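You operate a simulated robot arm through the tools that you are given. There is no shell and no other tool. Be economical: measure what you need, move in short steps, check, and stop when the job is done.

Carry out the task below with a simulated robot arm. There is one attempt and no reset: what you move stays moved.

TASK
Draw out the trial drawer, wax the patch, then put the tin in the tray.
Fine: drawer drawn open first, wax from the paste tin on the patch in the drawer case, case stays where it stands, wax stick back where it stood, paste tin into the bench tray. Set down upright: wax stick. A coat counts when it lies all over at full strength: go over it till it gets no stronger.

It is judged by the outcome, as a careful person would: the job done as asked, and still so three seconds after it is handed in. It fails if anything else is knocked over, pushed out of place, dropped, spilled or broken.

THE ROBOT
A 6-joint arm with a two-finger parallel gripper on a trunk, on a base that drives. Base frame: it is fixed to the floor where the robot stands at the start and does not move with it; the origin is under the middle of the robot, x ahead of it, y to its left, z up; the surface under the hand at the start is at about z = 860. Readings come in mm, rad, newtons and seconds.
Its first joint turns from -2.897 to 2.897 rad. Places, roughly: bench tray floor [500, -200, 900]; trial drawer [500, 100, 900]. Payload 3.91 kg.
The TCP is the grasp point between the finger pads, 30 mm short of the fingertips. In the tool frame z runs along the fingers and y along their closing line. Largest opening 110 mm; finger width 20, thickness 10; the body of the gripper, 48 by 112 mm, starts 55 mm behind the TCP.
Orientation is told as [roll, pitch, yaw] about the base's x, y, z axes, in that order, counted from this pose: with the fingers straight down and closing along the base's y, the tool's x points along the base's -x, its y along +y and its z along -z.

THE INTERFACE
- The arm moves only by the tool apply_moves. Its argument "moves" is a list of rows, each an object (a shift or turn left out is 0, a gripper value left out holds the last) with "rot": the turn, a rotation vector about the base's x, y, z in rad, a list of three; "delta_pos": the shift along the base's x, y, z in mm, a list of three; "gripper": the closure, from 0 (fully open) to 1 (shut). In form: [{"rot": [rx, ry, rz], "delta_pos": [x, y, z], "gripper": gripper}, ...]. A call has 1 to 10 rows; each row shifts and turns the commanded pose from where the row before left it. A row lasts 0.2 s, in which the tool goes at most 50 mm and 0.15 rad; a call with a longer step from one row to the next is refused whole, and so is a gripper value outside its range. Where a pose cannot be reached the arm comes as near as it can. A force on the tool above 40 N (or 10 N above the force at the start of the call, whichever is more), or a blocked arm, ends the call early, and 0.2 s more pass. The fingers move at their own pace (about 108 mm/s each) and stop on an object; they squeeze with about 42 N. The grip force told is the motor's: it shows also when the fingers shut on nothing. Time passes only in rows, and 0.2 s behind the last, so rows that do not move let the fingers close. It gives the time, the measured TCP pose, the force on the tool (base axes), the opening and the grip force at its end, in the units of the frame above (readings bear some noise), with the torque about the TCP (base axes, N m) and any sound that the robot's microphone picked up, and new pictures: "views" is both (left out), scene, wrist or none.
- Cameras (640 x 400 px; columns grow to the right, rows downward): "scene" is now at [662.8, 275.5, 1310.3]; the picture's right is [0.00, -0.17, -0.99], its down [-0.36, -0.92, 0.16] and it looks along [-0.93, 0.36, -0.06] (base axes); focal length 214 px, centre (320, 200). "wrist" rides on the gripper at [72, 17, -103] in the tool frame; the picture's right is [-0.23, 0.97, 0.00], its down [-0.76, -0.18, -0.62] and it looks along [-0.61, -0.14, 0.78] (tool axes); focal length 222 px, centre (320, 200). There is no depth. A picture from a camera that has moved, and an enlarged one, comes with that camera's place and axes in the base frame and with its lens.
- steer(legs): drives the robot by 1 to 6 legs, each [ahead, left, turn to the left] in mm, mm and rad, along the robot's own axes; the way and the turn of a leg run together, so that a leg with both is an arc; at most 1500 mm and 3.142 rad a leg. The arm and the cameras ride along, it lands a little off, and it stops where it bumps. It gives what a move gives, and a new picture of the scene camera.
- aim_head(pan, tilt): turns the head with the scene camera to pan (to the left, within 1.396 rad either way) and tilt (down, from -0.506 to 1.204), counted from straight ahead of the robot. It gives what a move gives, and a new picture of the scene camera.
- enlarge(camera, box): a new picture of the part [left, top, right, bottom] of that camera's present view, enlarged. No time passes.
- hand_in(): hands the job in; it is judged then, once.

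Work in short steps. Places have to be worked out from the pictures, the camera data and where the tool is seen: move nearer, look again, correct. Check each grasp and each placing, and mend what went wrong. You have 120 turns and 260 pictures in all, those below and enlarged ones among them. Open the gripper and draw the arm clear of the work before you hand the job in, unless the task says otherwise; then end with one line.

The tools are called after "Call:" as name(argument=value, ...) on one line, values as JSON. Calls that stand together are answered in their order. apply_moves: Moves the arm, as the interface text tells. Its arguments: {"type":"object","properties":{"moves":{"type":"array","items":{"type":"object","properties":{"rot":{"type":"array","items":{"type":"number"}},"delta_pos":{"type":"array","items":{"type":"number"}},"gripper":{"type":"number"}}}},"views":{"type":"string","enum":["both","scene","wrist","none"]}},"required":["moves"]} The other tools are called the same way: steer (legs) drives the base; aim_head (pan, tilt) turns the head that bears the scene camera; enlarge (camera, box) takes an enlarged picture of a part of a camera's view; hand_in () hands the job in.

At the start:

```text
clock: 0.0
tcp_pos: [653.7, 220.6, 1190.5]
ee_rot: [-0.001, 0.0, -0.001]
contact_force: [-0.3, -0.4, 0.2]
moment: [0.01, 0.0, -0.02]
width: 110.0
gripper_force: 0.0
robot x, y, heading: [2.5, 1.8, 0.001]
head pan, tilt: [1.4, 1.201]
```

scene: 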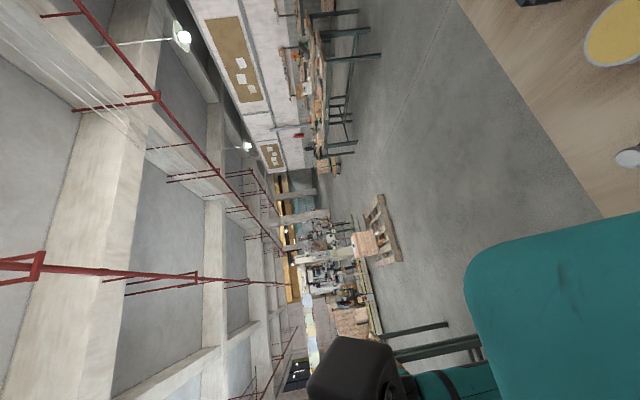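
wrist: 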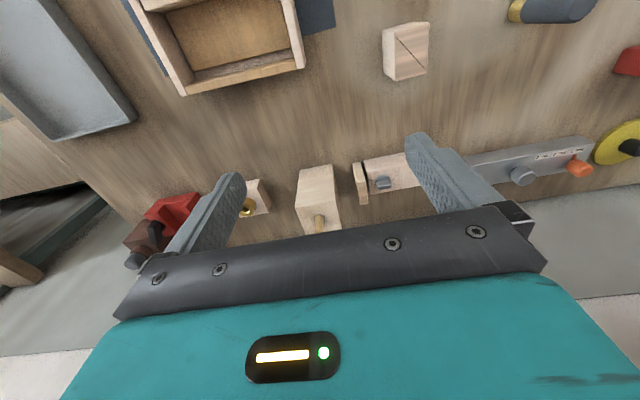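

The scene camera looks off to the side; I turn the head to look ahead and down at the bench.

Call:
aim_head(pan=0, tilt=0.9)

```text
clock: 1.5
tcp_pos: [653.1, 219.1, 1192.1]
ee_rot: [0.001, 0.001, 0.001]
contact_force: [0.0, 0.4, -0.1]
moment: [0.02, 0.01, 0.02]
width: 110.0
gripper_force: 0.1
robot x, y, heading: [-1.2, -0.6, -0.006]
head pan, tilt: [0.0, 0.901]
camera scene: at [682.6, 220.5, 1244.3], right [0.0, -1.0, 0.0], down [-0.62, 0.0, 0.78], along [-0.78, 0.0, -0.62], focal length 214 px, centre (320, 200)
```

scene: 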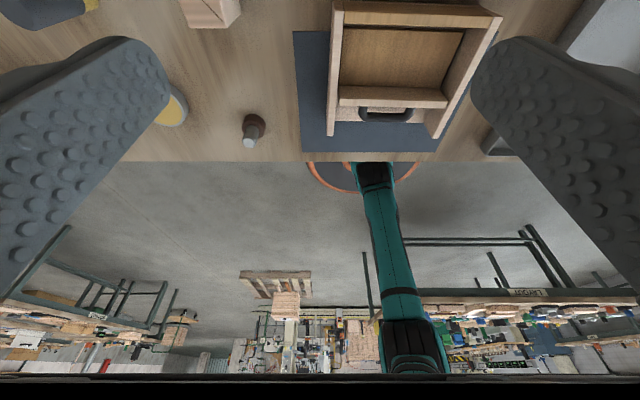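

The head camera actually rides at the hand; tilt 0 should look straight down between the fingers. I look that way.

Call:
aim_head(pan=0, tilt=0)

Call:
aim_head(pan=0, tilt=-0.4)

```text
clock: 2.7
tcp_pos: [653.1, 219.2, 1190.7]
ee_rot: [0.001, -0.001, 0.0]
contact_force: [-0.2, -1.1, 0.0]
moment: [0.01, -0.03, -0.01]
width: 109.9
gripper_force: 0.1
robot x, y, heading: [0.8, 1.6, -0.001]
head pan, tilt: [0.0, 0.0]
camera scene: at [762.5, 220.4, 1229.8], right [0.0, -1.0, 0.0], down [-1.0, 0.0, 0.0], along [0.0, 0.0, -1.0], focal length 214 px, centre (320, 200)
```

scene: 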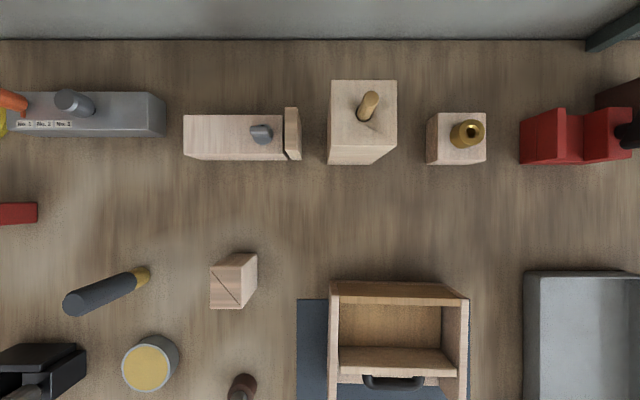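

```text
clock: 3.6
tcp_pos: [653.2, 219.0, 1191.7]
ee_rot: [-0.001, 0.0, 0.0]
contact_force: [-0.4, 0.5, 0.0]
moment: [0.02, -0.01, 0.01]
width: 109.8
gripper_force: 0.2
robot x, y, heading: [-1.0, 0.0, 0.001]
head pan, tilt: [0.0, -0.4]
camera scene: at [795.6, 220.4, 1246.6], right [0.0, -1.0, 0.0], down [-0.92, 0.0, -0.39], along [0.39, 0.0, -0.92], focal length 214 px, centre (320, 200)
```

scene: 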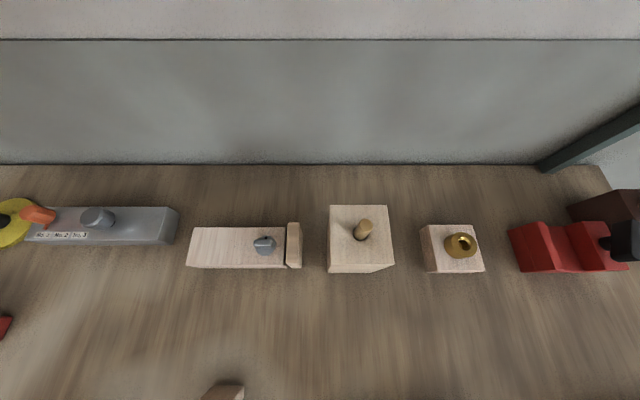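

Good top view: drawer with handle toward the robot, tin (yellow top) around (500,490), a standing stick near (470,345). I move the hand back and toward the left for a better look at all of these.

Call:
apply_moves(moves=[{"delta_pos": [-45, 0, 0]}, {"delta_pos": [-45, 0, 0]}, {"delta_pos": [-45, 0, 0]}, {"delta_pos": [-45, 0, 0]}, {"delta_pos": [-45, 0, 0]}], views="none")

Call:
aim_head(pan=0, tilt=0)

```text
clock: 4.8
tcp_pos: [428.5, 219.1, 1189.0]
ee_rot: [-0.002, 0.0, 0.001]
contact_force: [1.0, -0.3, -1.2]
moment: [-0.05, 0.05, 0.02]
width: 110.0
gripper_force: 0.0
robot x, y, heading: [0.4, 1.4, -0.002]
head pan, tilt: [0.0, -0.4]
```

```text
clock: 5.7
tcp_pos: [429.1, 220.1, 1189.8]
ee_rot: [0.0, 0.0, 0.001]
contact_force: [0.6, 0.5, 0.0]
moment: [-0.04, 0.03, -0.01]
width: 109.8
gripper_force: 0.2
robot x, y, heading: [-5.4, -2.1, 0.001]
head pan, tilt: [0.0, 0.0]
camera scene: at [538.3, 220.8, 1228.4], right [0.0, -1.0, 0.0], down [-1.0, 0.0, 0.0], along [0.0, 0.0, -1.0], focal length 214 px, centre (320, 200)
```

scene: 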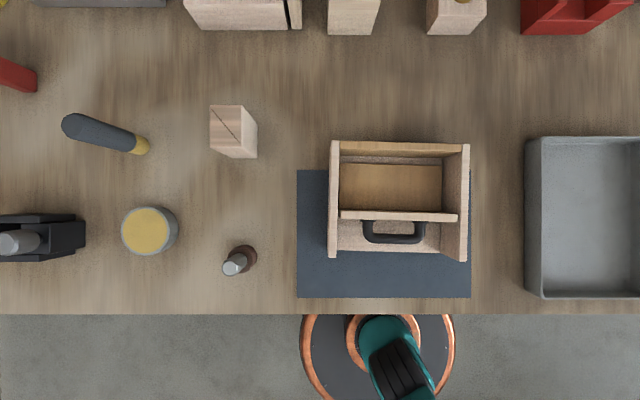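

I zoom in on the drawer case and on the stick.

Call:
enlarge(camera="scene", box=[290, 125, 480, 305])

Call:
enlarge(camera="scene", box=[50, 95, 290, 295])

```text
2.22 times, centred on (385, 215) of scene
camera zoom: at [538.3, 220.8, 1228.4], right [0.0, -1.0, 0.0], down [-1.0, 0.0, 0.0], along [0.0, 0.0, -1.0], focal length 477 px, centre (176, 167)
```

zoom: 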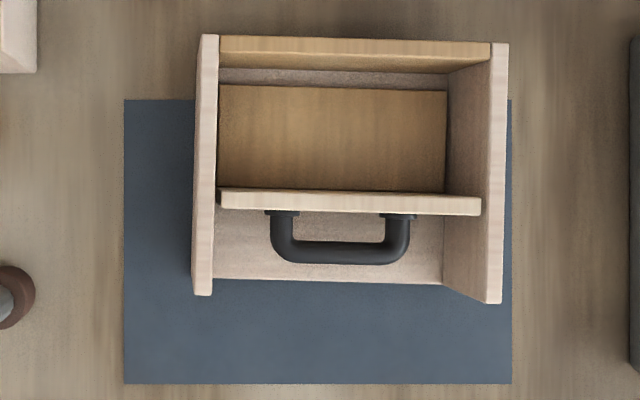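

```text
2.00 times, centred on (170, 195) of scene
camera zoom: at [538.3, 220.8, 1228.4], right [0.0, -1.0, 0.0], down [-1.0, 0.0, 0.0], along [0.0, 0.0, -1.0], focal length 429 px, centre (620, 210)
```

zoom: 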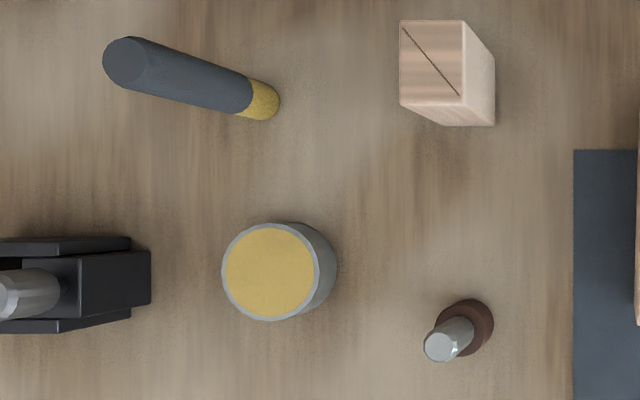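

The dark upright rod with the yellow lower end (about (632,530), 100 mm tall) looks like the wax stick. Next I look nearer into the drawer case to find the drawer and patch.

Call:
apply_moves(moves=[{"delta_pos": [-20, -45, -10]}, {"delta_pos": [-20, -45, -10]}, {"delta_pos": [-20, -35, -20]}, {"delta_pos": [-20, 0, -40]}, {"delta_pos": [0, 0, -40]}], views="both")

Call:
aim_head(pan=0, tilt=-0.45)

```text
refused: row 1 steps farther than a row can; nothing moved
```

```text
clock: 6.6
tcp_pos: [428.5, 219.0, 1190.6]
ee_rot: [-0.001, -0.001, 0.001]
contact_force: [0.0, -0.3, 1.0]
moment: [-0.02, -0.01, 0.01]
width: 110.1
gripper_force: 0.1
robot x, y, heading: [0.1, 3.3, -0.0]
head pan, tilt: [0.0, -0.45]
camera scene: at [574.9, 220.8, 1248.2], right [0.0, -1.0, 0.0], down [-0.9, 0.0, -0.43], along [0.43, 0.0, -0.9], focal length 214 px, centre (320, 200)
```

scene: 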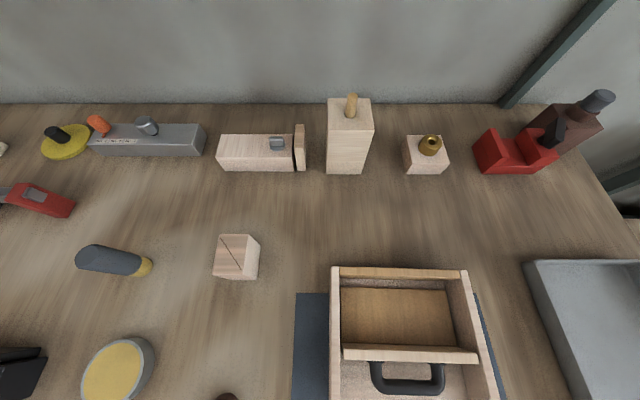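

I repeat the move with shorter steps.

Call:
apply_moves(moves=[{"delta_pos": [-20, -40, -10]}, {"delta_pos": [-20, -40, -10]}, {"delta_pos": [-20, -35, -20]}, {"delta_pos": [-20, 0, -40]}, {"delta_pos": [0, 0, -40]}], views="both")

Call:
aim_head(pan=0, tilt=0.1)

```text
clock: 7.8
tcp_pos: [349.0, 106.4, 1069.9]
ee_rot: [0.0, -0.001, 0.001]
contact_force: [-0.5, -0.7, -0.3]
moment: [-0.02, -0.02, -0.02]
width: 110.1
gripper_force: 0.1
robot x, y, heading: [0.8, -3.7, 0.002]
head pan, tilt: [0.0, -0.45]
camera scene: at [493.9, 107.2, 1128.6], right [0.0, -1.0, 0.0], down [-0.9, 0.0, -0.44], along [0.44, 0.0, -0.9], focal length 214 px, centre (320, 200)
camera wrist: at [276.1, 123.2, 1174.1], right [0.23, 0.97, 0.0], down [0.76, -0.18, 0.62], along [0.61, -0.14, -0.78], focal length 222 px, centre (320, 200)
```

scene: 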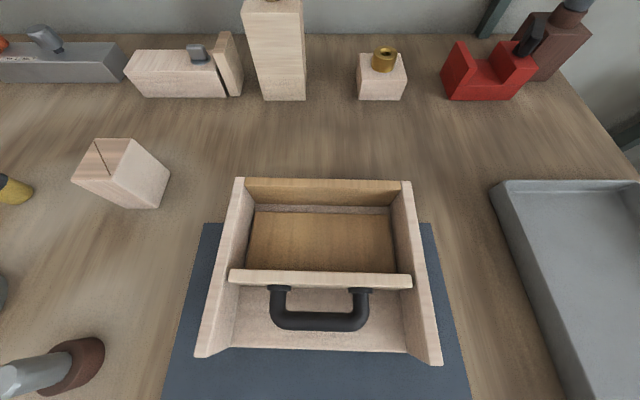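
wrist: 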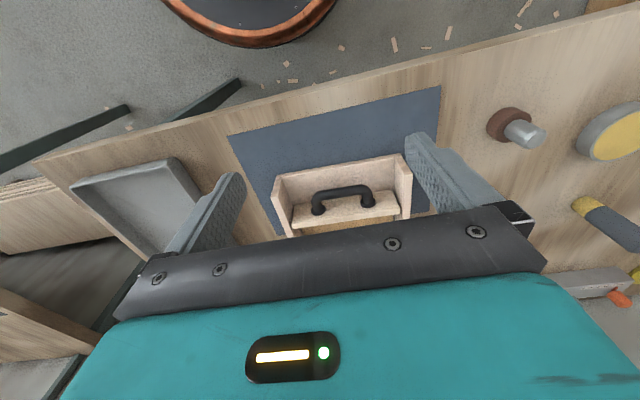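

```text
clock: 8.7
tcp_pos: [348.0, 106.2, 1070.2]
ee_rot: [-0.001, 0.001, 0.0]
contact_force: [0.6, -1.6, -0.1]
moment: [0.01, -0.01, -0.04]
width: 109.9
gripper_force: 0.1
robot x, y, heading: [0.9, 1.7, -0.001]
head pan, tilt: [0.0, 0.099]
camera scene: at [448.5, 107.3, 1107.1], right [0.0, -1.0, 0.0], down [-1.0, 0.0, 0.1], along [-0.1, 0.0, -1.0], focal length 214 px, centre (320, 200)
```

scene: 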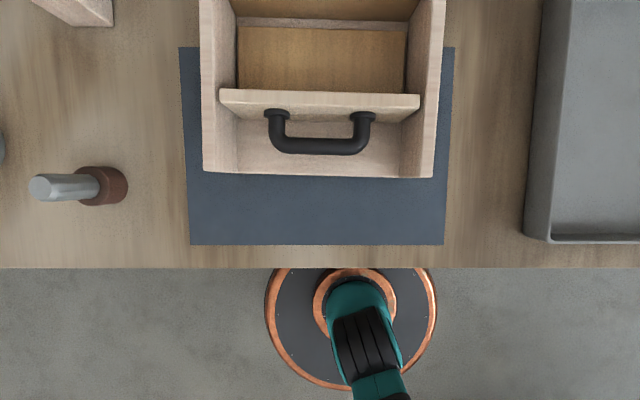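

Handle bar triangulates to about (477,107,903), panel front at x≈512, panel top z≈920. I yaw the gripper 90° above the handle with a ~34 mm opening and look again.

Call:
apply_moves(moves=[{"delta_pos": [12.8, 0, 0], "rot": [0, 0, 0.1496], "gripper": 0.69}, {"delta_pos": [12.8, 0, 0], "rot": [0, 0, 0.1496]}, {"delta_pos": [12.8, 0, 0], "rot": [0, 0, 0.1496]}, {"delta_pos": [12.8, 0, 0], "rot": [0, 0, 0.1496]}, {"delta_pos": [12.8, 0, 0], "rot": [0, 0, 0.1496]}, {"delta_pos": [12.8, 0, 0], "rot": [0, 0, 0.1496]}, {"delta_pos": [12.8, 0, 0], "rot": [0, 0, 0.1496]}, {"delta_pos": [12.8, 0, 0], "rot": [0, 0, 0.1496]}, {"delta_pos": [12.8, 0, 0], "rot": [0, 0, 0.1496]}, {"delta_pos": [12.8, 0, 0], "rot": [0, 0, 0.1496]}], views="none")

Call:
apply_moves(moves=[{"delta_pos": [0, 0, -40], "rot": [0, 0, 0.0748]}, {"delta_pos": [0, 0, -40]}, {"delta_pos": [0, 0, 0]}], views="both")

Call:
aim_head(pan=0, tilt=0.6)

```text
clock: 10.9
tcp_pos: [476.7, 103.3, 1072.1]
ee_rot: [0.001, 0.0, 1.498]
contact_force: [-0.2, -0.1, 0.1]
moment: [0.0, 0.0, -0.01]
width: 34.3
gripper_force: 0.1
robot x, y, heading: [3.0, -1.3, 0.0]
head pan, tilt: [0.0, 0.099]
```

```text
clock: 11.7
tcp_pos: [476.9, 104.3, 990.8]
ee_rot: [-0.001, 0.001, 1.57]
contact_force: [-0.1, 0.0, 0.1]
moment: [0.02, -0.03, 0.03]
width: 34.2
gripper_force: 0.1
robot x, y, heading: [1.3, 1.7, -0.003]
head pan, tilt: [0.0, 0.099]
camera scene: at [475.9, 207.5, 1026.8], right [1.0, 0.0, 0.0], down [0.0, -1.0, 0.1], along [0.0, -0.1, -1.0], focal length 214 px, centre (320, 200)
camera wrist: at [460.3, 33.1, 1094.3], right [-0.97, 0.23, 0.0], down [0.18, 0.76, 0.62], along [0.14, 0.61, -0.78], focal length 222 px, centre (320, 200)
```

scene: 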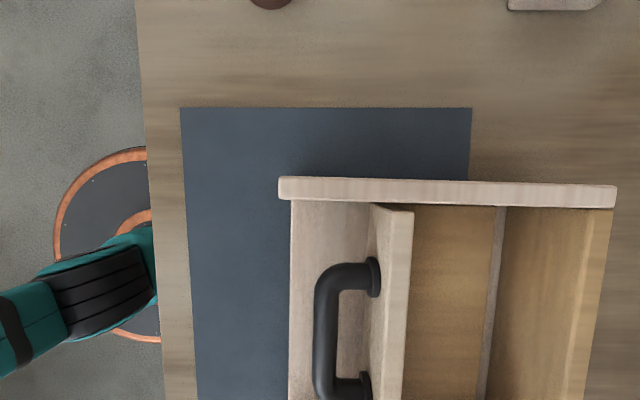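
wrist: 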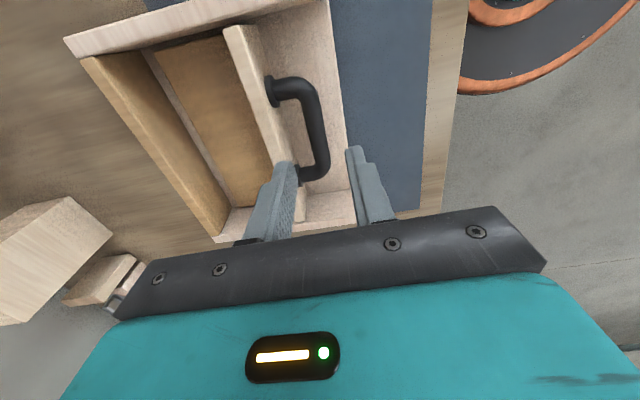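

```text
clock: 12.7
tcp_pos: [476.1, 104.9, 990.3]
ee_rot: [0.001, -0.001, 1.57]
contact_force: [0.9, -0.6, -0.3]
moment: [0.02, 0.0, 0.03]
width: 34.0
gripper_force: 0.1
robot x, y, heading: [-3.2, -0.6, -0.003]
head pan, tilt: [0.0, 0.6]
camera scene: at [475.9, 161.4, 1030.6], right [1.0, 0.0, 0.0], down [0.0, -0.83, 0.56], along [0.0, -0.56, -0.83], focal length 214 px, centre (320, 200)
```

scene: 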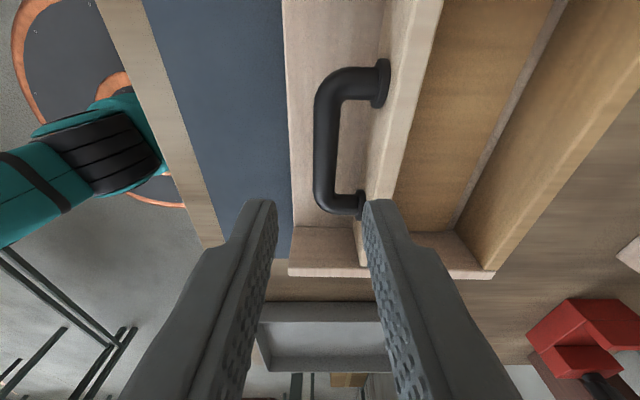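

Bar centre x≈480, gap behind it 486–510. I set the opening to 26 mm, shift to x≈480, y≈108 and descend to z≈910.

Call:
apply_moves(moves=[{"delta_pos": [4, 4, 0], "gripper": 0.764}, {"delta_pos": [0, 0, -30]}, {"delta_pos": [0, 0, -25]}, {"delta_pos": [0, 0, -15]}, {"delta_pos": [0, 0, -10]}], views="both")

```text
clock: 13.9
tcp_pos: [480.8, 106.8, 911.4]
ee_rot: [-0.001, -0.001, 1.572]
contact_force: [0.3, -0.2, 0.8]
moment: [0.03, -0.01, -0.01]
width: 25.8
gripper_force: 0.0
robot x, y, heading: [-0.8, 1.5, -0.001]
head pan, tilt: [0.0, 0.6]
camera scene: at [480.0, 163.6, 952.1], right [1.0, 0.0, 0.0], down [0.0, -0.83, 0.56], along [0.0, -0.56, -0.83], focal length 214 px, centre (320, 200)
camera wrist: at [464.3, 35.4, 1015.9], right [-0.97, 0.23, 0.0], down [0.18, 0.76, 0.62], along [0.14, 0.61, -0.78], focal length 222 px, centre (320, 200)
```

scene: 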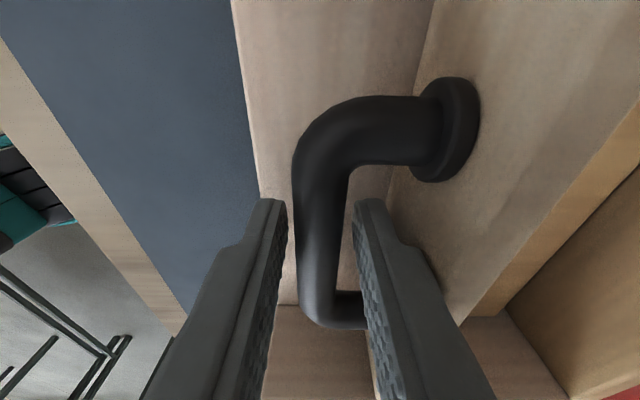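
wrist: 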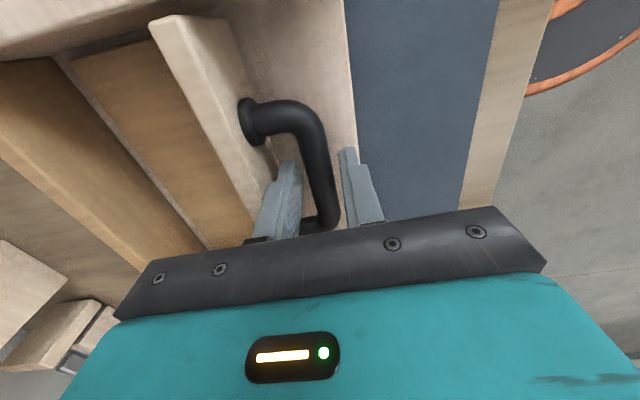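

The fingers straddle the bar. I close on it.

Call:
apply_moves(moves=[{"gripper": 1.0}, {}, {}], views="none")

Call:
apply_moves(moves=[{"delta_pos": [-8, 0, 0]}, {"delta_pos": [-8, 0, 0]}, {"delta_pos": [-8, 0, 0]}, {"delta_pos": [-8, 0, 0]}, {}], views="scene")

```text
clock: 14.7
tcp_pos: [481.3, 108.3, 911.9]
ee_rot: [-0.001, -0.001, 1.571]
contact_force: [-1.6, -1.2, -0.3]
moment: [-0.35, -0.24, -0.76]
width: 16.0
gripper_force: 42.1
robot x, y, heading: [-2.1, 0.4, 0.0]
head pan, tilt: [0.0, 0.6]
```

```text
clock: 15.9
tcp_pos: [447.3, 107.8, 912.0]
ee_rot: [-0.003, -0.002, 1.57]
contact_force: [-0.3, 7.2, 12.5]
moment: [0.23, 0.0, -0.36]
width: 15.8
gripper_force: 41.7
robot x, y, heading: [0.5, 0.4, -0.002]
head pan, tilt: [0.0, 0.6]
camera scene: at [446.8, 163.2, 952.1], right [1.0, 0.0, 0.0], down [0.0, -0.83, 0.56], along [0.0, -0.56, -0.83], focal length 214 px, centre (320, 200)
```

scene: 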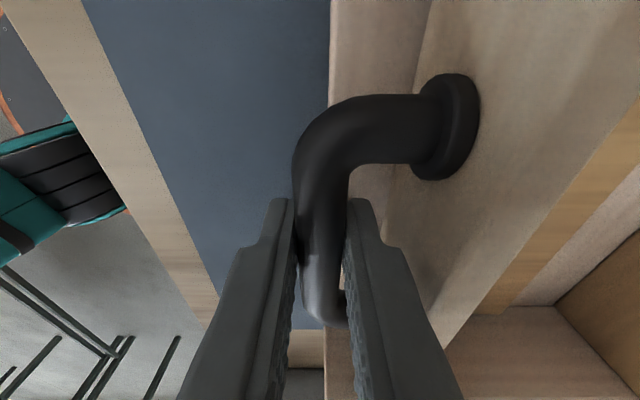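

The drawer slides out and the case stands still. I go on drawing.

Call:
apply_moves(moves=[{"delta_pos": [-8, 0, 0]}, {"delta_pos": [-8, 0, 0]}, {"delta_pos": [-8, 0, 0]}, {"delta_pos": [-8, 0, 0]}, {}], views="both")

```text
clock: 17.1
tcp_pos: [416.7, 106.9, 911.2]
ee_rot: [-0.003, 0.0, 1.571]
contact_force: [16.0, -0.4, 18.4]
moment: [0.03, -0.3, -0.23]
width: 15.7
gripper_force: 42.3
robot x, y, heading: [0.9, 1.8, 0.0]
head pan, tilt: [0.0, 0.6]
camera scene: at [415.6, 163.2, 952.0], right [1.0, 0.0, 0.0], down [0.0, -0.83, 0.56], along [0.0, -0.56, -0.83], focal length 214 px, centre (320, 200)
camera wrist: at [399.8, 35.1, 1015.9], right [-0.97, 0.23, 0.0], down [0.18, 0.76, 0.62], along [0.14, 0.61, -0.78], focal length 222 px, centre (320, 200)
```

scene: 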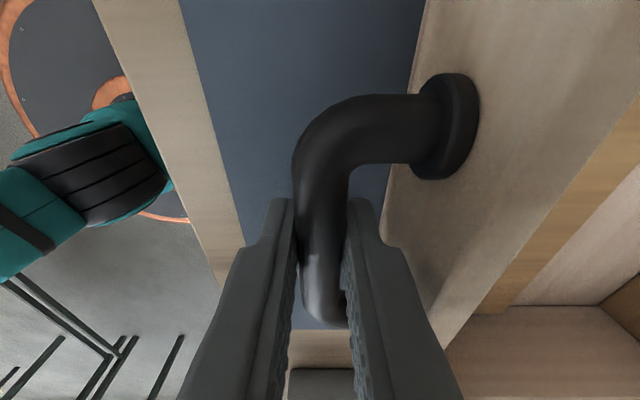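
wrist: 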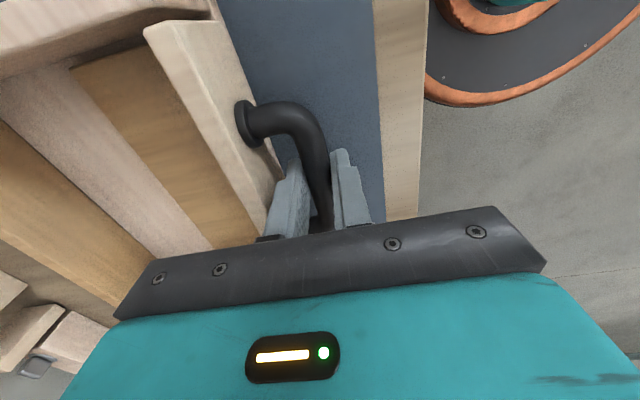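

The pull force rose to 16 N; I creep a little further to see whether this is the stop.

Call:
apply_moves(moves=[{"delta_pos": [-2, 0, 0]}, {"delta_pos": [-2, 0, 0]}, {}], views="wrist")

```text
clock: 17.9
tcp_pos: [412.7, 107.0, 911.8]
ee_rot: [0.0, -0.001, 1.572]
contact_force: [9.9, -1.4, 15.4]
moment: [-0.17, -0.01, -0.01]
width: 15.6
gripper_force: 41.8
robot x, y, heading: [2.7, -0.3, 0.002]
head pan, tilt: [0.0, 0.6]
camera wrist: at [395.9, 35.4, 1015.8], right [-0.97, 0.23, 0.0], down [0.18, 0.76, 0.62], along [0.14, 0.61, -0.78], focal length 222 px, centre (320, 200)
```

wrist: 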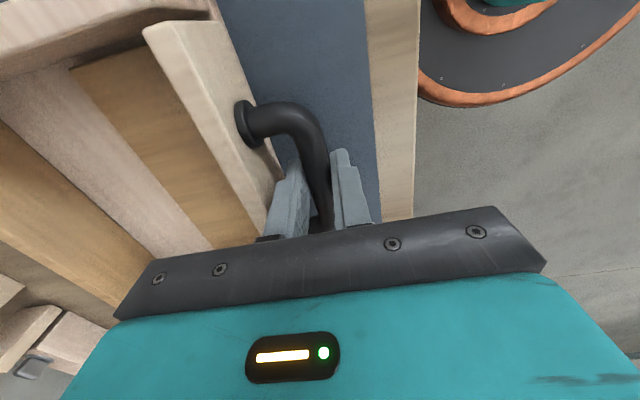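

The last 4 mm dragged the case along, so that was the stop. I release and rise to see where the case stands against the mat.

Call:
apply_moves(moves=[{"delta_pos": [1, 0, 0]}, {"gripper": 0.77}, {}, {"delta_pos": [0, 0, 15]}, {"delta_pos": [0, 0, 35]}, {"delta_pos": [0, 0, 45]}, {"delta_pos": [0, 0, 45]}, {"delta_pos": [0, 0, 45]}], views="none")

Call:
apply_moves(moves=[{"delta_pos": [40, -25, 0]}, {"delta_pos": [40, -25, 0]}, {"delta_pos": [0, -30, 0]}], views="none")

Call:
aim_head(pan=0, tilt=0)

```text
clock: 19.7
tcp_pos: [413.4, 107.6, 1095.0]
ee_rot: [-0.001, 0.001, 1.57]
contact_force: [1.4, 0.1, -0.4]
moment: [0.0, 0.05, -0.04]
width: 25.4
gripper_force: 0.1
robot x, y, heading: [-3.3, -1.0, -0.002]
head pan, tilt: [0.0, 0.6]
```

```text
clock: 20.5
tcp_pos: [492.7, 28.3, 1095.1]
ee_rot: [0.0, 0.001, 1.572]
contact_force: [0.3, -0.8, 0.1]
moment: [0.01, 0.0, 0.01]
width: 25.5
gripper_force: 0.1
robot x, y, heading: [-0.7, -0.4, 0.003]
head pan, tilt: [0.0, 0.6]
```

```text
clock: 21.5
tcp_pos: [493.6, 29.4, 1095.5]
ee_rot: [0.0, -0.001, 1.571]
contact_force: [0.4, 0.6, 0.4]
moment: [0.0, 0.03, 0.0]
width: 25.2
gripper_force: 0.1
robot x, y, heading: [-1.5, 0.3, -0.003]
head pan, tilt: [0.0, 0.0]
camera scene: at [492.2, 139.7, 1134.2], right [1.0, 0.0, 0.0], down [0.0, -1.0, 0.0], along [0.0, 0.0, -1.0], focal length 214 px, centre (320, 200)
```

scene: 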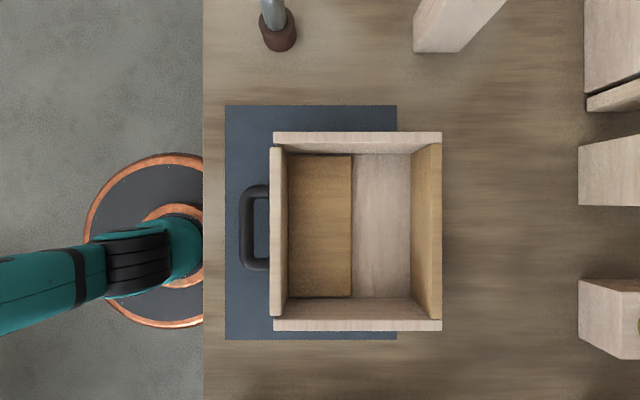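

Compared with the mat, the case has slipped about 10 mm toward the robot (455→445), which I'll correct by pushing its back wall from inside. First I zoom to see the patch.

Call:
enlarge(camera="scene", box=[220, 120, 460, 345])

```text
1.78 times, centred on (340, 232) of scene
camera zoom: at [492.2, 139.7, 1134.2], right [1.0, 0.0, 0.0], down [0.0, -1.0, 0.0], along [0.0, 0.0, -1.0], focal length 381 px, centre (284, 142)
```

zoom: 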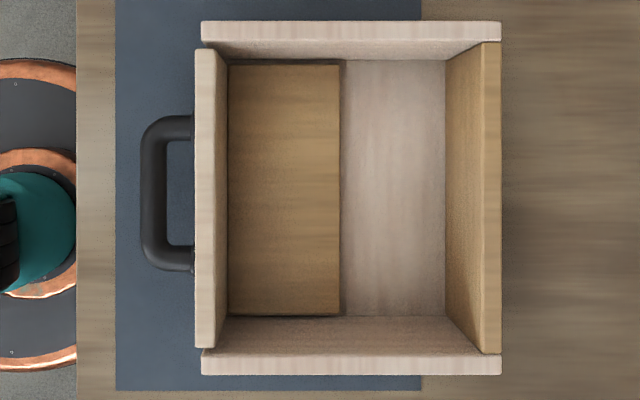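

The drawer floor (tan) moved with the front, exposing the pale case floor behind. I now lower closed fingers inside near the back wall.

Call:
apply_moves(moves=[{"delta_pos": [30, 30, 0], "gripper": 1.0}, {"delta_pos": [30, 30, 0]}, {"delta_pos": [20, 19, -20]}, {"delta_pos": [0, 0, -45]}, {"delta_pos": [0, 0, -45]}, {"delta_pos": [0, 0, -40]}, {"delta_pos": [0, 0, -28]}, {}], views="both")

```text
clock: 23.3
tcp_pos: [570.6, 107.6, 919.8]
ee_rot: [-0.001, 0.0, 1.571]
contact_force: [-1.8, 0.0, 1.1]
moment: [0.01, 0.02, 0.01]
width: 0.2
gripper_force: 37.5
robot x, y, heading: [-2.6, 1.3, -0.003]
head pan, tilt: [0.0, 0.0]
camera scene: at [572.1, 219.4, 957.3], right [1.0, 0.0, 0.0], down [0.0, -1.0, 0.0], along [0.0, 0.0, -1.0], focal length 214 px, centre (320, 200)
camera wrist: at [556.4, 36.0, 1022.7], right [-0.97, 0.23, 0.0], down [0.18, 0.76, 0.62], along [0.14, 0.61, -0.78], focal length 222 px, centre (320, 200)
```

scene: 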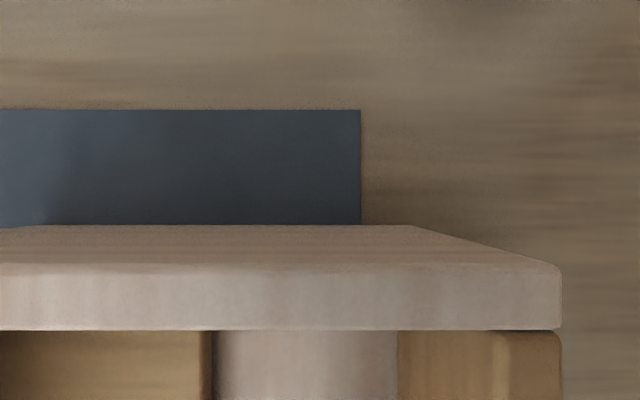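
wrist: 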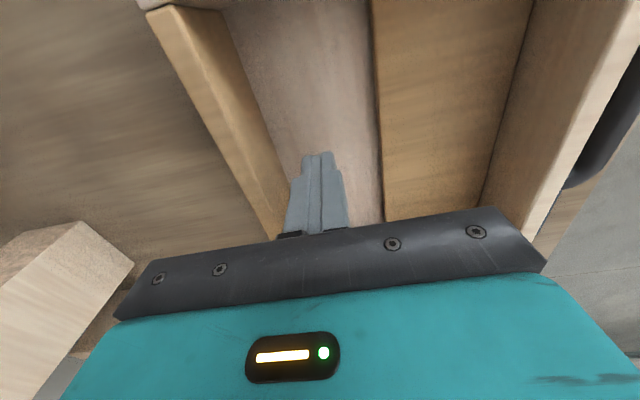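

The case back stands at x≈614 versus 623 originally. I push the back wall gently: approach then small steps.

Call:
apply_moves(moves=[{"delta_pos": [10, 0, 0]}, {"delta_pos": [7, 0, 0]}, {"delta_pos": [3, 0, 0]}, {"delta_pos": [3, 0, 0]}, {"delta_pos": [3, 0, 0]}, {}], views="scene")

```text
clock: 24.7
tcp_pos: [599.2, 108.6, 918.9]
ee_rot: [0.0, -0.001, 1.572]
contact_force: [-5.5, -0.1, 1.0]
moment: [0.0, 0.0, 0.02]
width: 0.0
gripper_force: 38.0
robot x, y, heading: [-0.2, 2.4, 0.003]
head pan, tilt: [0.0, 0.0]
camera scene: at [598.3, 219.1, 956.7], right [1.0, 0.0, 0.0], down [0.0, -1.0, 0.0], along [0.0, 0.0, -1.0], focal length 214 px, centre (320, 200)
```

scene: 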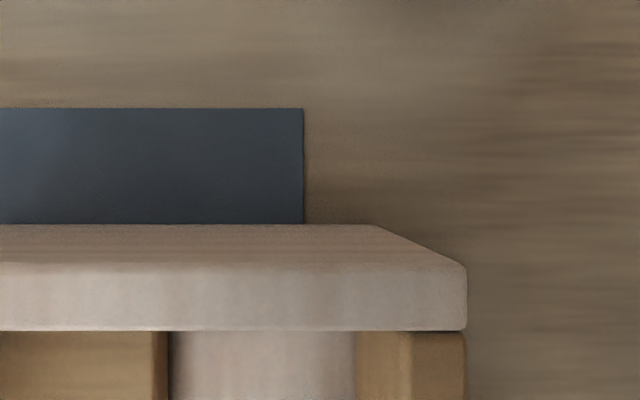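

The case is back: its rear edge is 33.5 mm past the mat edge as originally. I back off, rise and go look at the stick from above.

Call:
apply_moves(moves=[{"delta_pos": [-5, 0, 0]}, {"delta_pos": [-10, 0, 0]}, {"delta_pos": [0, 0, 45]}, {"delta_pos": [0, 0, 45]}, {"delta_pos": [0, 0, 45]}, {"delta_pos": [0, 0, 45]}, {"delta_pos": [10, 45, 0]}, {"delta_pos": [10, 45, 0]}, {"delta_pos": [10, 45, 0]}, {"delta_pos": [10, 45, 0]}], views="scene")

Call:
apply_moves(moves=[{"delta_pos": [0, 45, 0]}, {"delta_pos": [0, 45, 0]}, {"delta_pos": [0, 30, 0], "gripper": 0.3}, {}], views="both")

```text
clock: 26.9
tcp_pos: [624.1, 288.5, 1101.7]
ee_rot: [-0.002, -0.002, 1.57]
contact_force: [-0.3, -0.2, 0.6]
moment: [0.0, -0.07, 0.03]
width: 0.0
gripper_force: 37.8
robot x, y, heading: [0.9, -1.9, 0.005]
head pan, tilt: [0.0, 0.0]
camera scene: at [624.1, 399.8, 1140.3], right [1.0, 0.0, 0.0], down [0.0, -1.0, 0.0], along [0.0, 0.0, -1.0], focal length 214 px, centre (320, 200)
```

scene: 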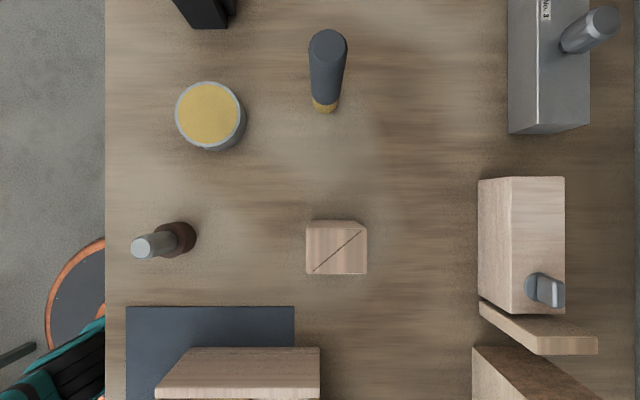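

```text
clock: 27.9
tcp_pos: [624.1, 408.6, 1097.0]
ee_rot: [0.0, 0.0, 1.571]
contact_force: [-0.1, -0.7, 0.1]
moment: [0.03, 0.01, 0.0]
width: 77.1
gripper_force: 0.1
robot x, y, heading: [1.4, 0.6, -0.004]
head pan, tilt: [0.0, 0.0]
camera scene: at [624.0, 519.4, 1136.2], right [1.0, 0.0, 0.0], down [0.0, -1.0, 0.0], along [0.0, 0.0, -1.0], focal length 214 px, centre (320, 200)
camera wrist: at [608.4, 336.1, 1201.7], right [-0.97, 0.23, 0.0], down [0.18, 0.76, 0.62], along [0.14, 0.61, -0.78], focal length 222 px, centre (320, 200)
```

scene: 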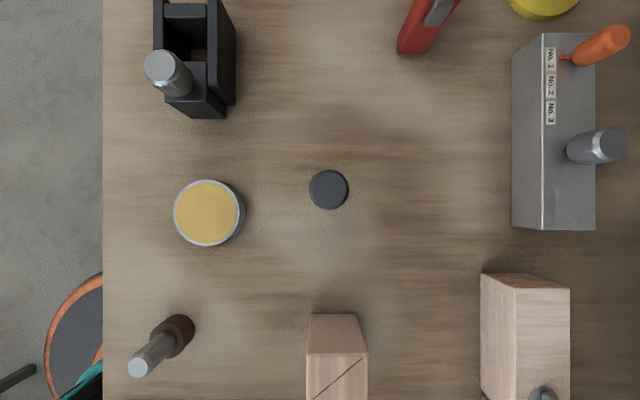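
wrist: 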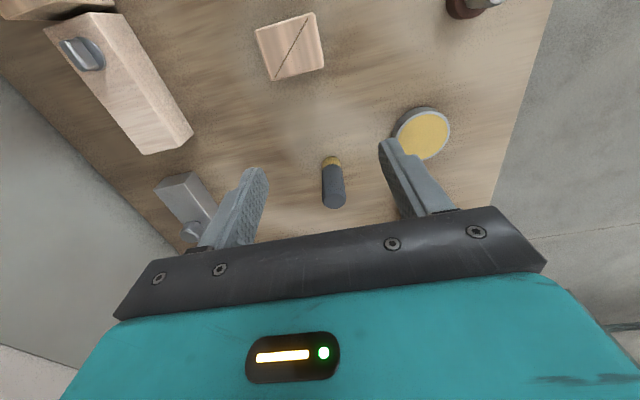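

Stick centre ≈(631,528.5), top z≈959, dia ≈32; tin ≈(488,505), dia ≈80. I move over the stick and lower to TCP z≈950 with the fingers open.

Call:
apply_moves(moves=[{"delta_pos": [3, 40, 0]}, {"delta_pos": [2, 40, 0]}, {"delta_pos": [2, 40, 0]}, {"delta_pos": [0, 0, -40]}, {"delta_pos": [0, 0, -30]}, {}], views="none")

Call:
aim_head(pan=0, tilt=0.7)

```text
clock: 29.3
tcp_pos: [630.8, 527.2, 1025.9]
ee_rot: [-0.001, -0.001, 1.57]
contact_force: [-1.1, -0.4, -0.1]
moment: [-0.01, 0.02, 0.01]
width: 77.0
gripper_force: 0.0
robot x, y, heading: [2.1, -1.0, 0.0]
head pan, tilt: [0.0, 0.0]
```

```text
clock: 30.3
tcp_pos: [630.2, 526.5, 1026.4]
ee_rot: [0.0, 0.0, 1.572]
contact_force: [-0.5, -0.2, -0.3]
moment: [0.03, 0.02, -0.01]
width: 77.0
gripper_force: 0.1
robot x, y, heading: [1.8, 1.7, -0.005]
head pan, tilt: [0.0, 0.7]
camera scene: at [630.6, 573.9, 1069.9], right [1.0, 0.0, 0.0], down [0.0, -0.77, 0.64], along [0.0, -0.64, -0.77], focal length 214 px, centre (320, 200)
```

scene: 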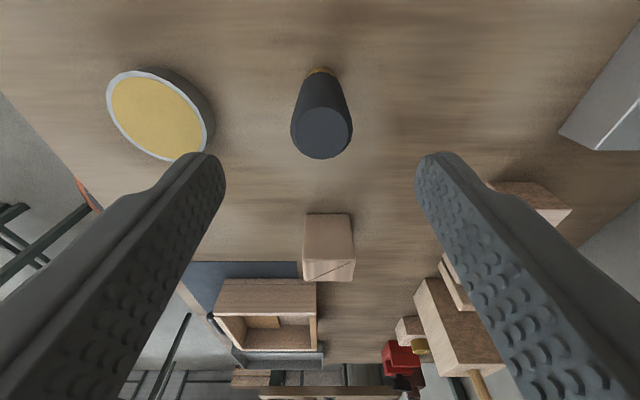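

Well centred; I lower to z≈950 and grip.

Call:
apply_moves(moves=[{"delta_pos": [0.5, 2, -30]}, {"delta_pos": [0, 0, -30]}, {"delta_pos": [0, 0, -16]}, {}, {"gripper": 1.0}, {}, {}], views="scene")

```text
clock: 31.9
tcp_pos: [631.4, 529.4, 951.6]
ee_rot: [0.0, 0.0, 1.571]
contact_force: [-0.1, -0.6, -0.4]
moment: [-0.03, 0.03, -0.01]
width: 32.6
gripper_force: 42.0
robot x, y, heading: [-1.6, -1.4, 0.0]
head pan, tilt: [0.0, 0.7]
camera scene: at [631.5, 576.9, 994.9], right [1.0, 0.0, 0.0], down [0.0, -0.77, 0.64], along [0.0, -0.64, -0.77], focal length 214 px, centre (320, 200)
```

scene: 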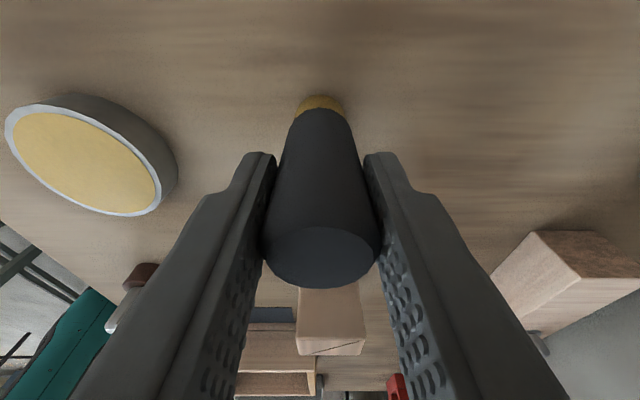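

Gripped (32.6 mm). I lift and carry it over the tin.

Call:
apply_moves(moves=[{"delta_pos": [0, 0, 30]}, {"delta_pos": [0, 0, 40]}, {"delta_pos": [-40, -6, 0]}, {"delta_pos": [-40, -6, 0]}, {"delta_pos": [-40, -6, 0]}, {"delta_pos": [-23, -6, 0]}, {}], views="both")

```text
clock: 33.5
tcp_pos: [487.6, 506.3, 1021.3]
ee_rot: [0.001, 0.002, 1.569]
contact_force: [0.0, -0.5, -0.1]
moment: [0.0, 0.03, 0.0]
width: 32.5
gripper_force: 42.5
robot x, y, heading: [1.2, -3.6, -0.001]
head pan, tilt: [0.0, 0.7]
camera scene: at [487.6, 552.9, 1064.1], right [1.0, 0.0, 0.0], down [0.0, -0.77, 0.64], along [0.0, -0.64, -0.77], focal length 214 px, centre (320, 200)
camera wrist: at [472.0, 433.4, 1124.6], right [-0.97, 0.23, 0.0], down [0.18, 0.76, 0.62], along [0.14, 0.61, -0.78], focal length 222 px, centre (320, 200)
```

scene: 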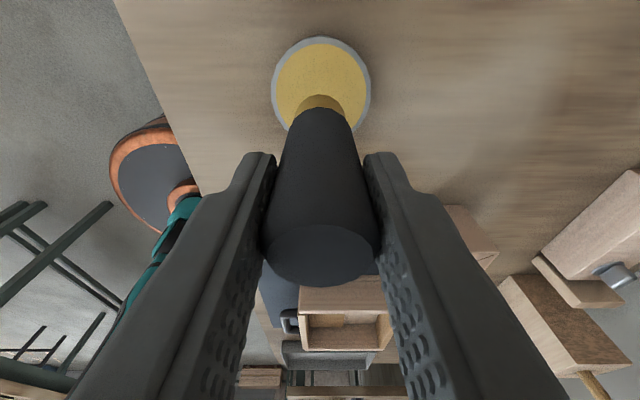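
wrist: 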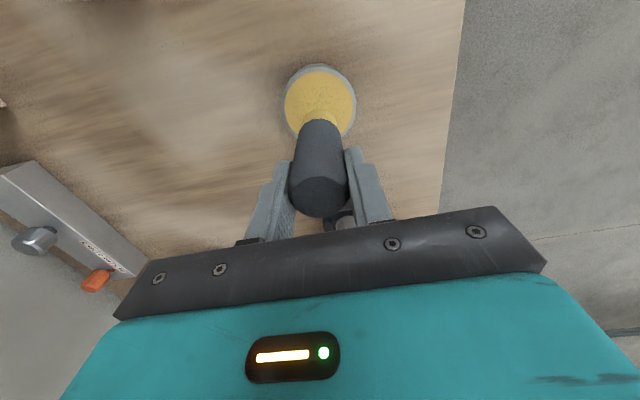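

Tin centre is confirmed at ≈(488,504). I lower toward the paste in shrinking steps, watching the force.

Call:
apply_moves(moves=[{"delta_pos": [0.5, -1, -25]}, {"delta_pos": [0, 0, -15]}, {"delta_pos": [0, 0, -4]}, {"delta_pos": [0, 0, -2]}, {}], views="scene")

```text
clock: 34.7
tcp_pos: [490.1, 503.5, 974.9]
ee_rot: [0.0, 0.0, 1.571]
contact_force: [0.7, 0.6, -1.5]
moment: [-0.03, -0.01, 0.02]
width: 32.7
gripper_force: 42.3
robot x, y, heading: [1.8, 1.9, 0.001]
head pan, tilt: [0.0, 0.7]
camera scene: at [489.6, 551.3, 1018.7], right [1.0, 0.0, 0.0], down [0.0, -0.77, 0.64], along [0.0, -0.64, -0.77], focal length 214 px, centre (320, 200)
```

scene: 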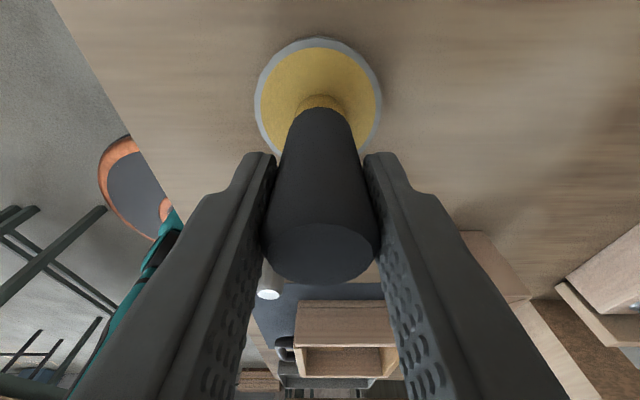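

Close to the paste (shadow near). I lower further in 1–2 mm steps.

Call:
apply_moves(moves=[{"delta_pos": [0, 0, -2]}, {"delta_pos": [0, 0, -1.5]}, {"delta_pos": [0, 0, -1.5]}, {}], views="scene")

```text
clock: 35.6
tcp_pos: [489.6, 503.5, 975.1]
ee_rot: [-0.004, -0.003, 1.57]
contact_force: [-1.5, -1.1, 8.6]
moment: [-0.19, 0.18, 0.03]
width: 32.5
gripper_force: 41.4
robot x, y, heading: [1.7, -1.9, 0.003]
head pan, tilt: [0.0, 0.7]
stopped in row 4: the force on the tool passed its limit at 40 N (the readings are from after the stop); the commanded pose is now the measured one
camera scene: at [488.7, 550.7, 1017.8], right [1.0, 0.0, 0.0], down [0.0, -0.77, 0.64], along [0.0, -0.64, -0.77], focal length 214 px, centre (320, 200)
```

scene: 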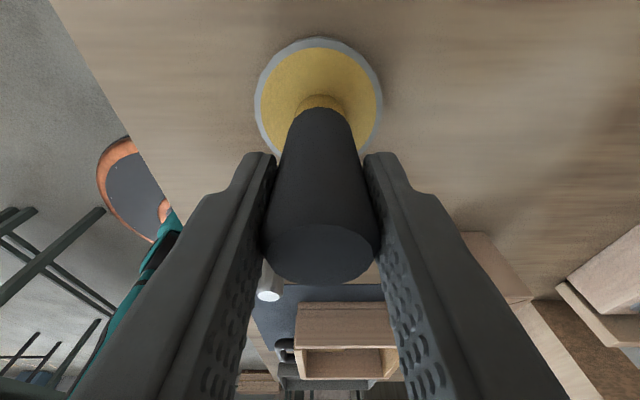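

The stick is on the paste (contact at TCP z≈975). I hold it there a moment, then lift and look at its end.

Call:
apply_moves(moves=[{}, {}, {}, {"delta_pos": [0, 0, 20]}, {"delta_pos": [0, 0, 30]}, {}], views="scene")

Call:
enlarge(camera="scene", box=[240, 30, 400, 150])

```text
clock: 37.0
tcp_pos: [490.1, 502.9, 1022.2]
ee_rot: [-0.002, -0.003, 1.571]
contact_force: [-0.8, 0.6, -0.5]
moment: [-0.01, 0.0, 0.03]
width: 32.5
gripper_force: 42.1
robot x, y, heading: [-1.6, -0.1, -0.001]
head pan, tilt: [0.0, 0.7]
camera scene: at [489.1, 550.7, 1066.4], right [1.0, 0.0, 0.0], down [0.0, -0.77, 0.64], along [0.0, -0.64, -0.77], focal length 214 px, centre (320, 200)
```

scene: 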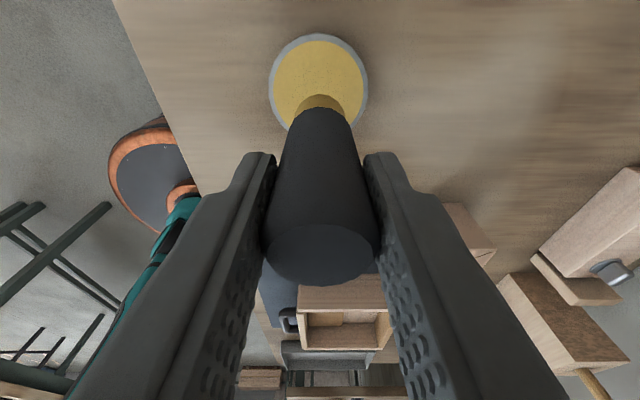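

```text
3.33 times, centred on (320, 90) of scene
camera zoom: at [489.1, 550.7, 1066.4], right [1.0, 0.0, 0.0], down [0.0, -0.77, 0.64], along [0.0, -0.64, -0.77], focal length 715 px, centre (320, 567)
```

zoom: 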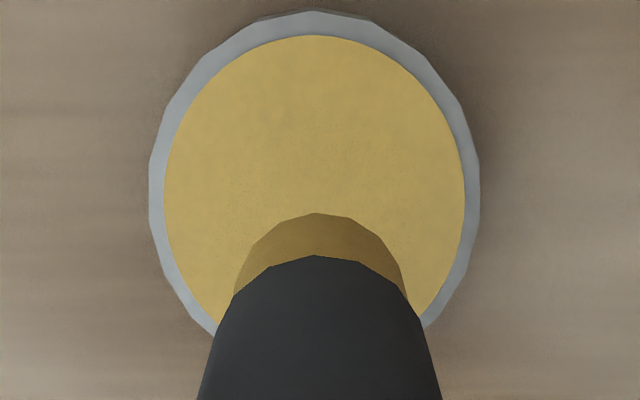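

I can't tell the load by sight; I carry it over the exposed case floor, bottom well above the walls.

Call:
apply_moves(moves=[{"delta_pos": [0, 0, 25]}, {"delta_pos": [10, -44, 0]}, {"delta_pos": [10, -44, 0]}, {"delta_pos": [10, -44, 0]}, {"delta_pos": [10, -44, 0]}, {"delta_pos": [10, -44, 0]}, {"delta_pos": [10, -44, 0]}, {"delta_pos": [10, -44, 0]}, {"delta_pos": [10, -44, 0]}, {"delta_pos": [8, -44, 0]}], views="both")

```text
clock: 39.2
tcp_pos: [577.5, 107.6, 1048.8]
ee_rot: [-0.003, -0.003, 1.57]
contact_force: [0.4, -0.4, -0.9]
moment: [-0.03, -0.02, -0.05]
width: 33.0
gripper_force: 42.0
robot x, y, heading: [-3.6, 2.1, 0.0]
head pan, tilt: [0.0, 0.7]
camera scene: at [576.4, 155.9, 1092.9], right [1.0, 0.0, 0.0], down [0.0, -0.77, 0.64], along [0.0, -0.64, -0.77], focal length 214 px, centre (320, 200)
camera wrist: at [560.7, 36.2, 1152.8], right [-0.97, 0.23, 0.0], down [0.18, 0.76, 0.63], along [0.14, 0.61, -0.78], focal length 222 px, centre (320, 200)
```

scene: 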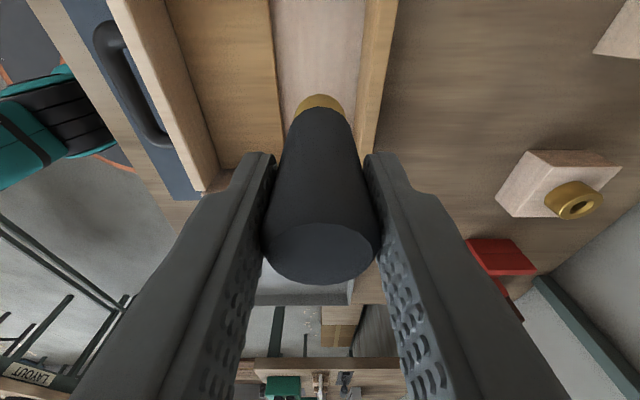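
wrist: 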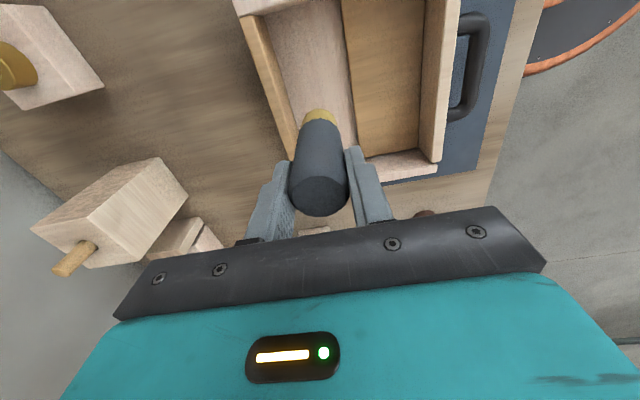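

I align over the middle of the exposed floor (x≈575) and lower toward it.

Call:
apply_moves(moves=[{"delta_pos": [-3, 0, -40]}, {"delta_pos": [0, 0, -25]}, {"delta_pos": [0, 0, -12]}, {"delta_pos": [0, 0, -3]}, {"delta_pos": [0, 0, -2]}, {}], views="scene")

```text
clock: 40.6
tcp_pos: [574.7, 108.1, 967.4]
ee_rot: [-0.004, -0.004, 1.57]
contact_force: [0.0, 0.0, -0.4]
moment: [0.0, -0.02, 0.03]
width: 32.7
gripper_force: 41.6
robot x, y, heading: [-0.7, -1.9, 0.001]
head pan, tilt: [0.0, 0.7]
camera scene: at [573.7, 155.1, 1011.0], right [1.0, 0.0, 0.0], down [0.0, -0.77, 0.64], along [0.0, -0.64, -0.77], focal length 214 px, centre (320, 200)
```

scene: 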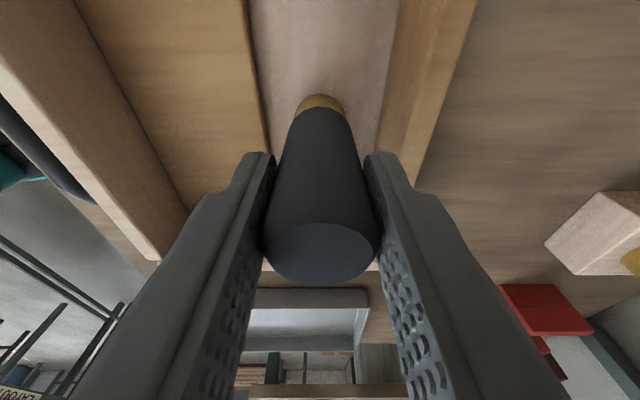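

Not touching yet; down in 1.5 mm steps till light contact.

Call:
apply_moves(moves=[{"delta_pos": [2, 0, -2]}, {"delta_pos": [0, 0, -1.5]}, {"delta_pos": [0, 0, -1.5]}, {"delta_pos": [0, 0, -1]}, {}], views="none")

Call:
apply_moves(moves=[{"delta_pos": [0, 0, -1]}, {"delta_pos": [0, 0, -1]}, {}], views="none")

```text
clock: 41.6
tcp_pos: [575.9, 108.0, 964.3]
ee_rot: [-0.01, -0.005, 1.571]
contact_force: [-3.1, 0.0, 7.3]
moment: [-0.11, 0.27, -0.02]
width: 33.1
gripper_force: 42.3
robot x, y, heading: [-0.4, 3.8, -0.002]
head pan, tilt: [0.0, 0.7]
stopped in row 4: the force on the tool passed its limit at 41 N (the readings are from after the stop); the commanded pose is now the measured one
```

```text
clock: 42.3
tcp_pos: [577.4, 106.9, 963.7]
ee_rot: [-0.014, -0.006, 1.57]
contact_force: [-1.3, -0.3, 7.6]
moment: [-0.1, 0.3, -0.02]
width: 33.1
gripper_force: 42.4
robot x, y, heading: [0.3, 0.0, -0.003]
head pan, tilt: [0.0, 0.7]
stopped in row 3: the force on the tool passed its limit at 40 N (the readings are from after the stop); the commanded pose is now the measured one
```

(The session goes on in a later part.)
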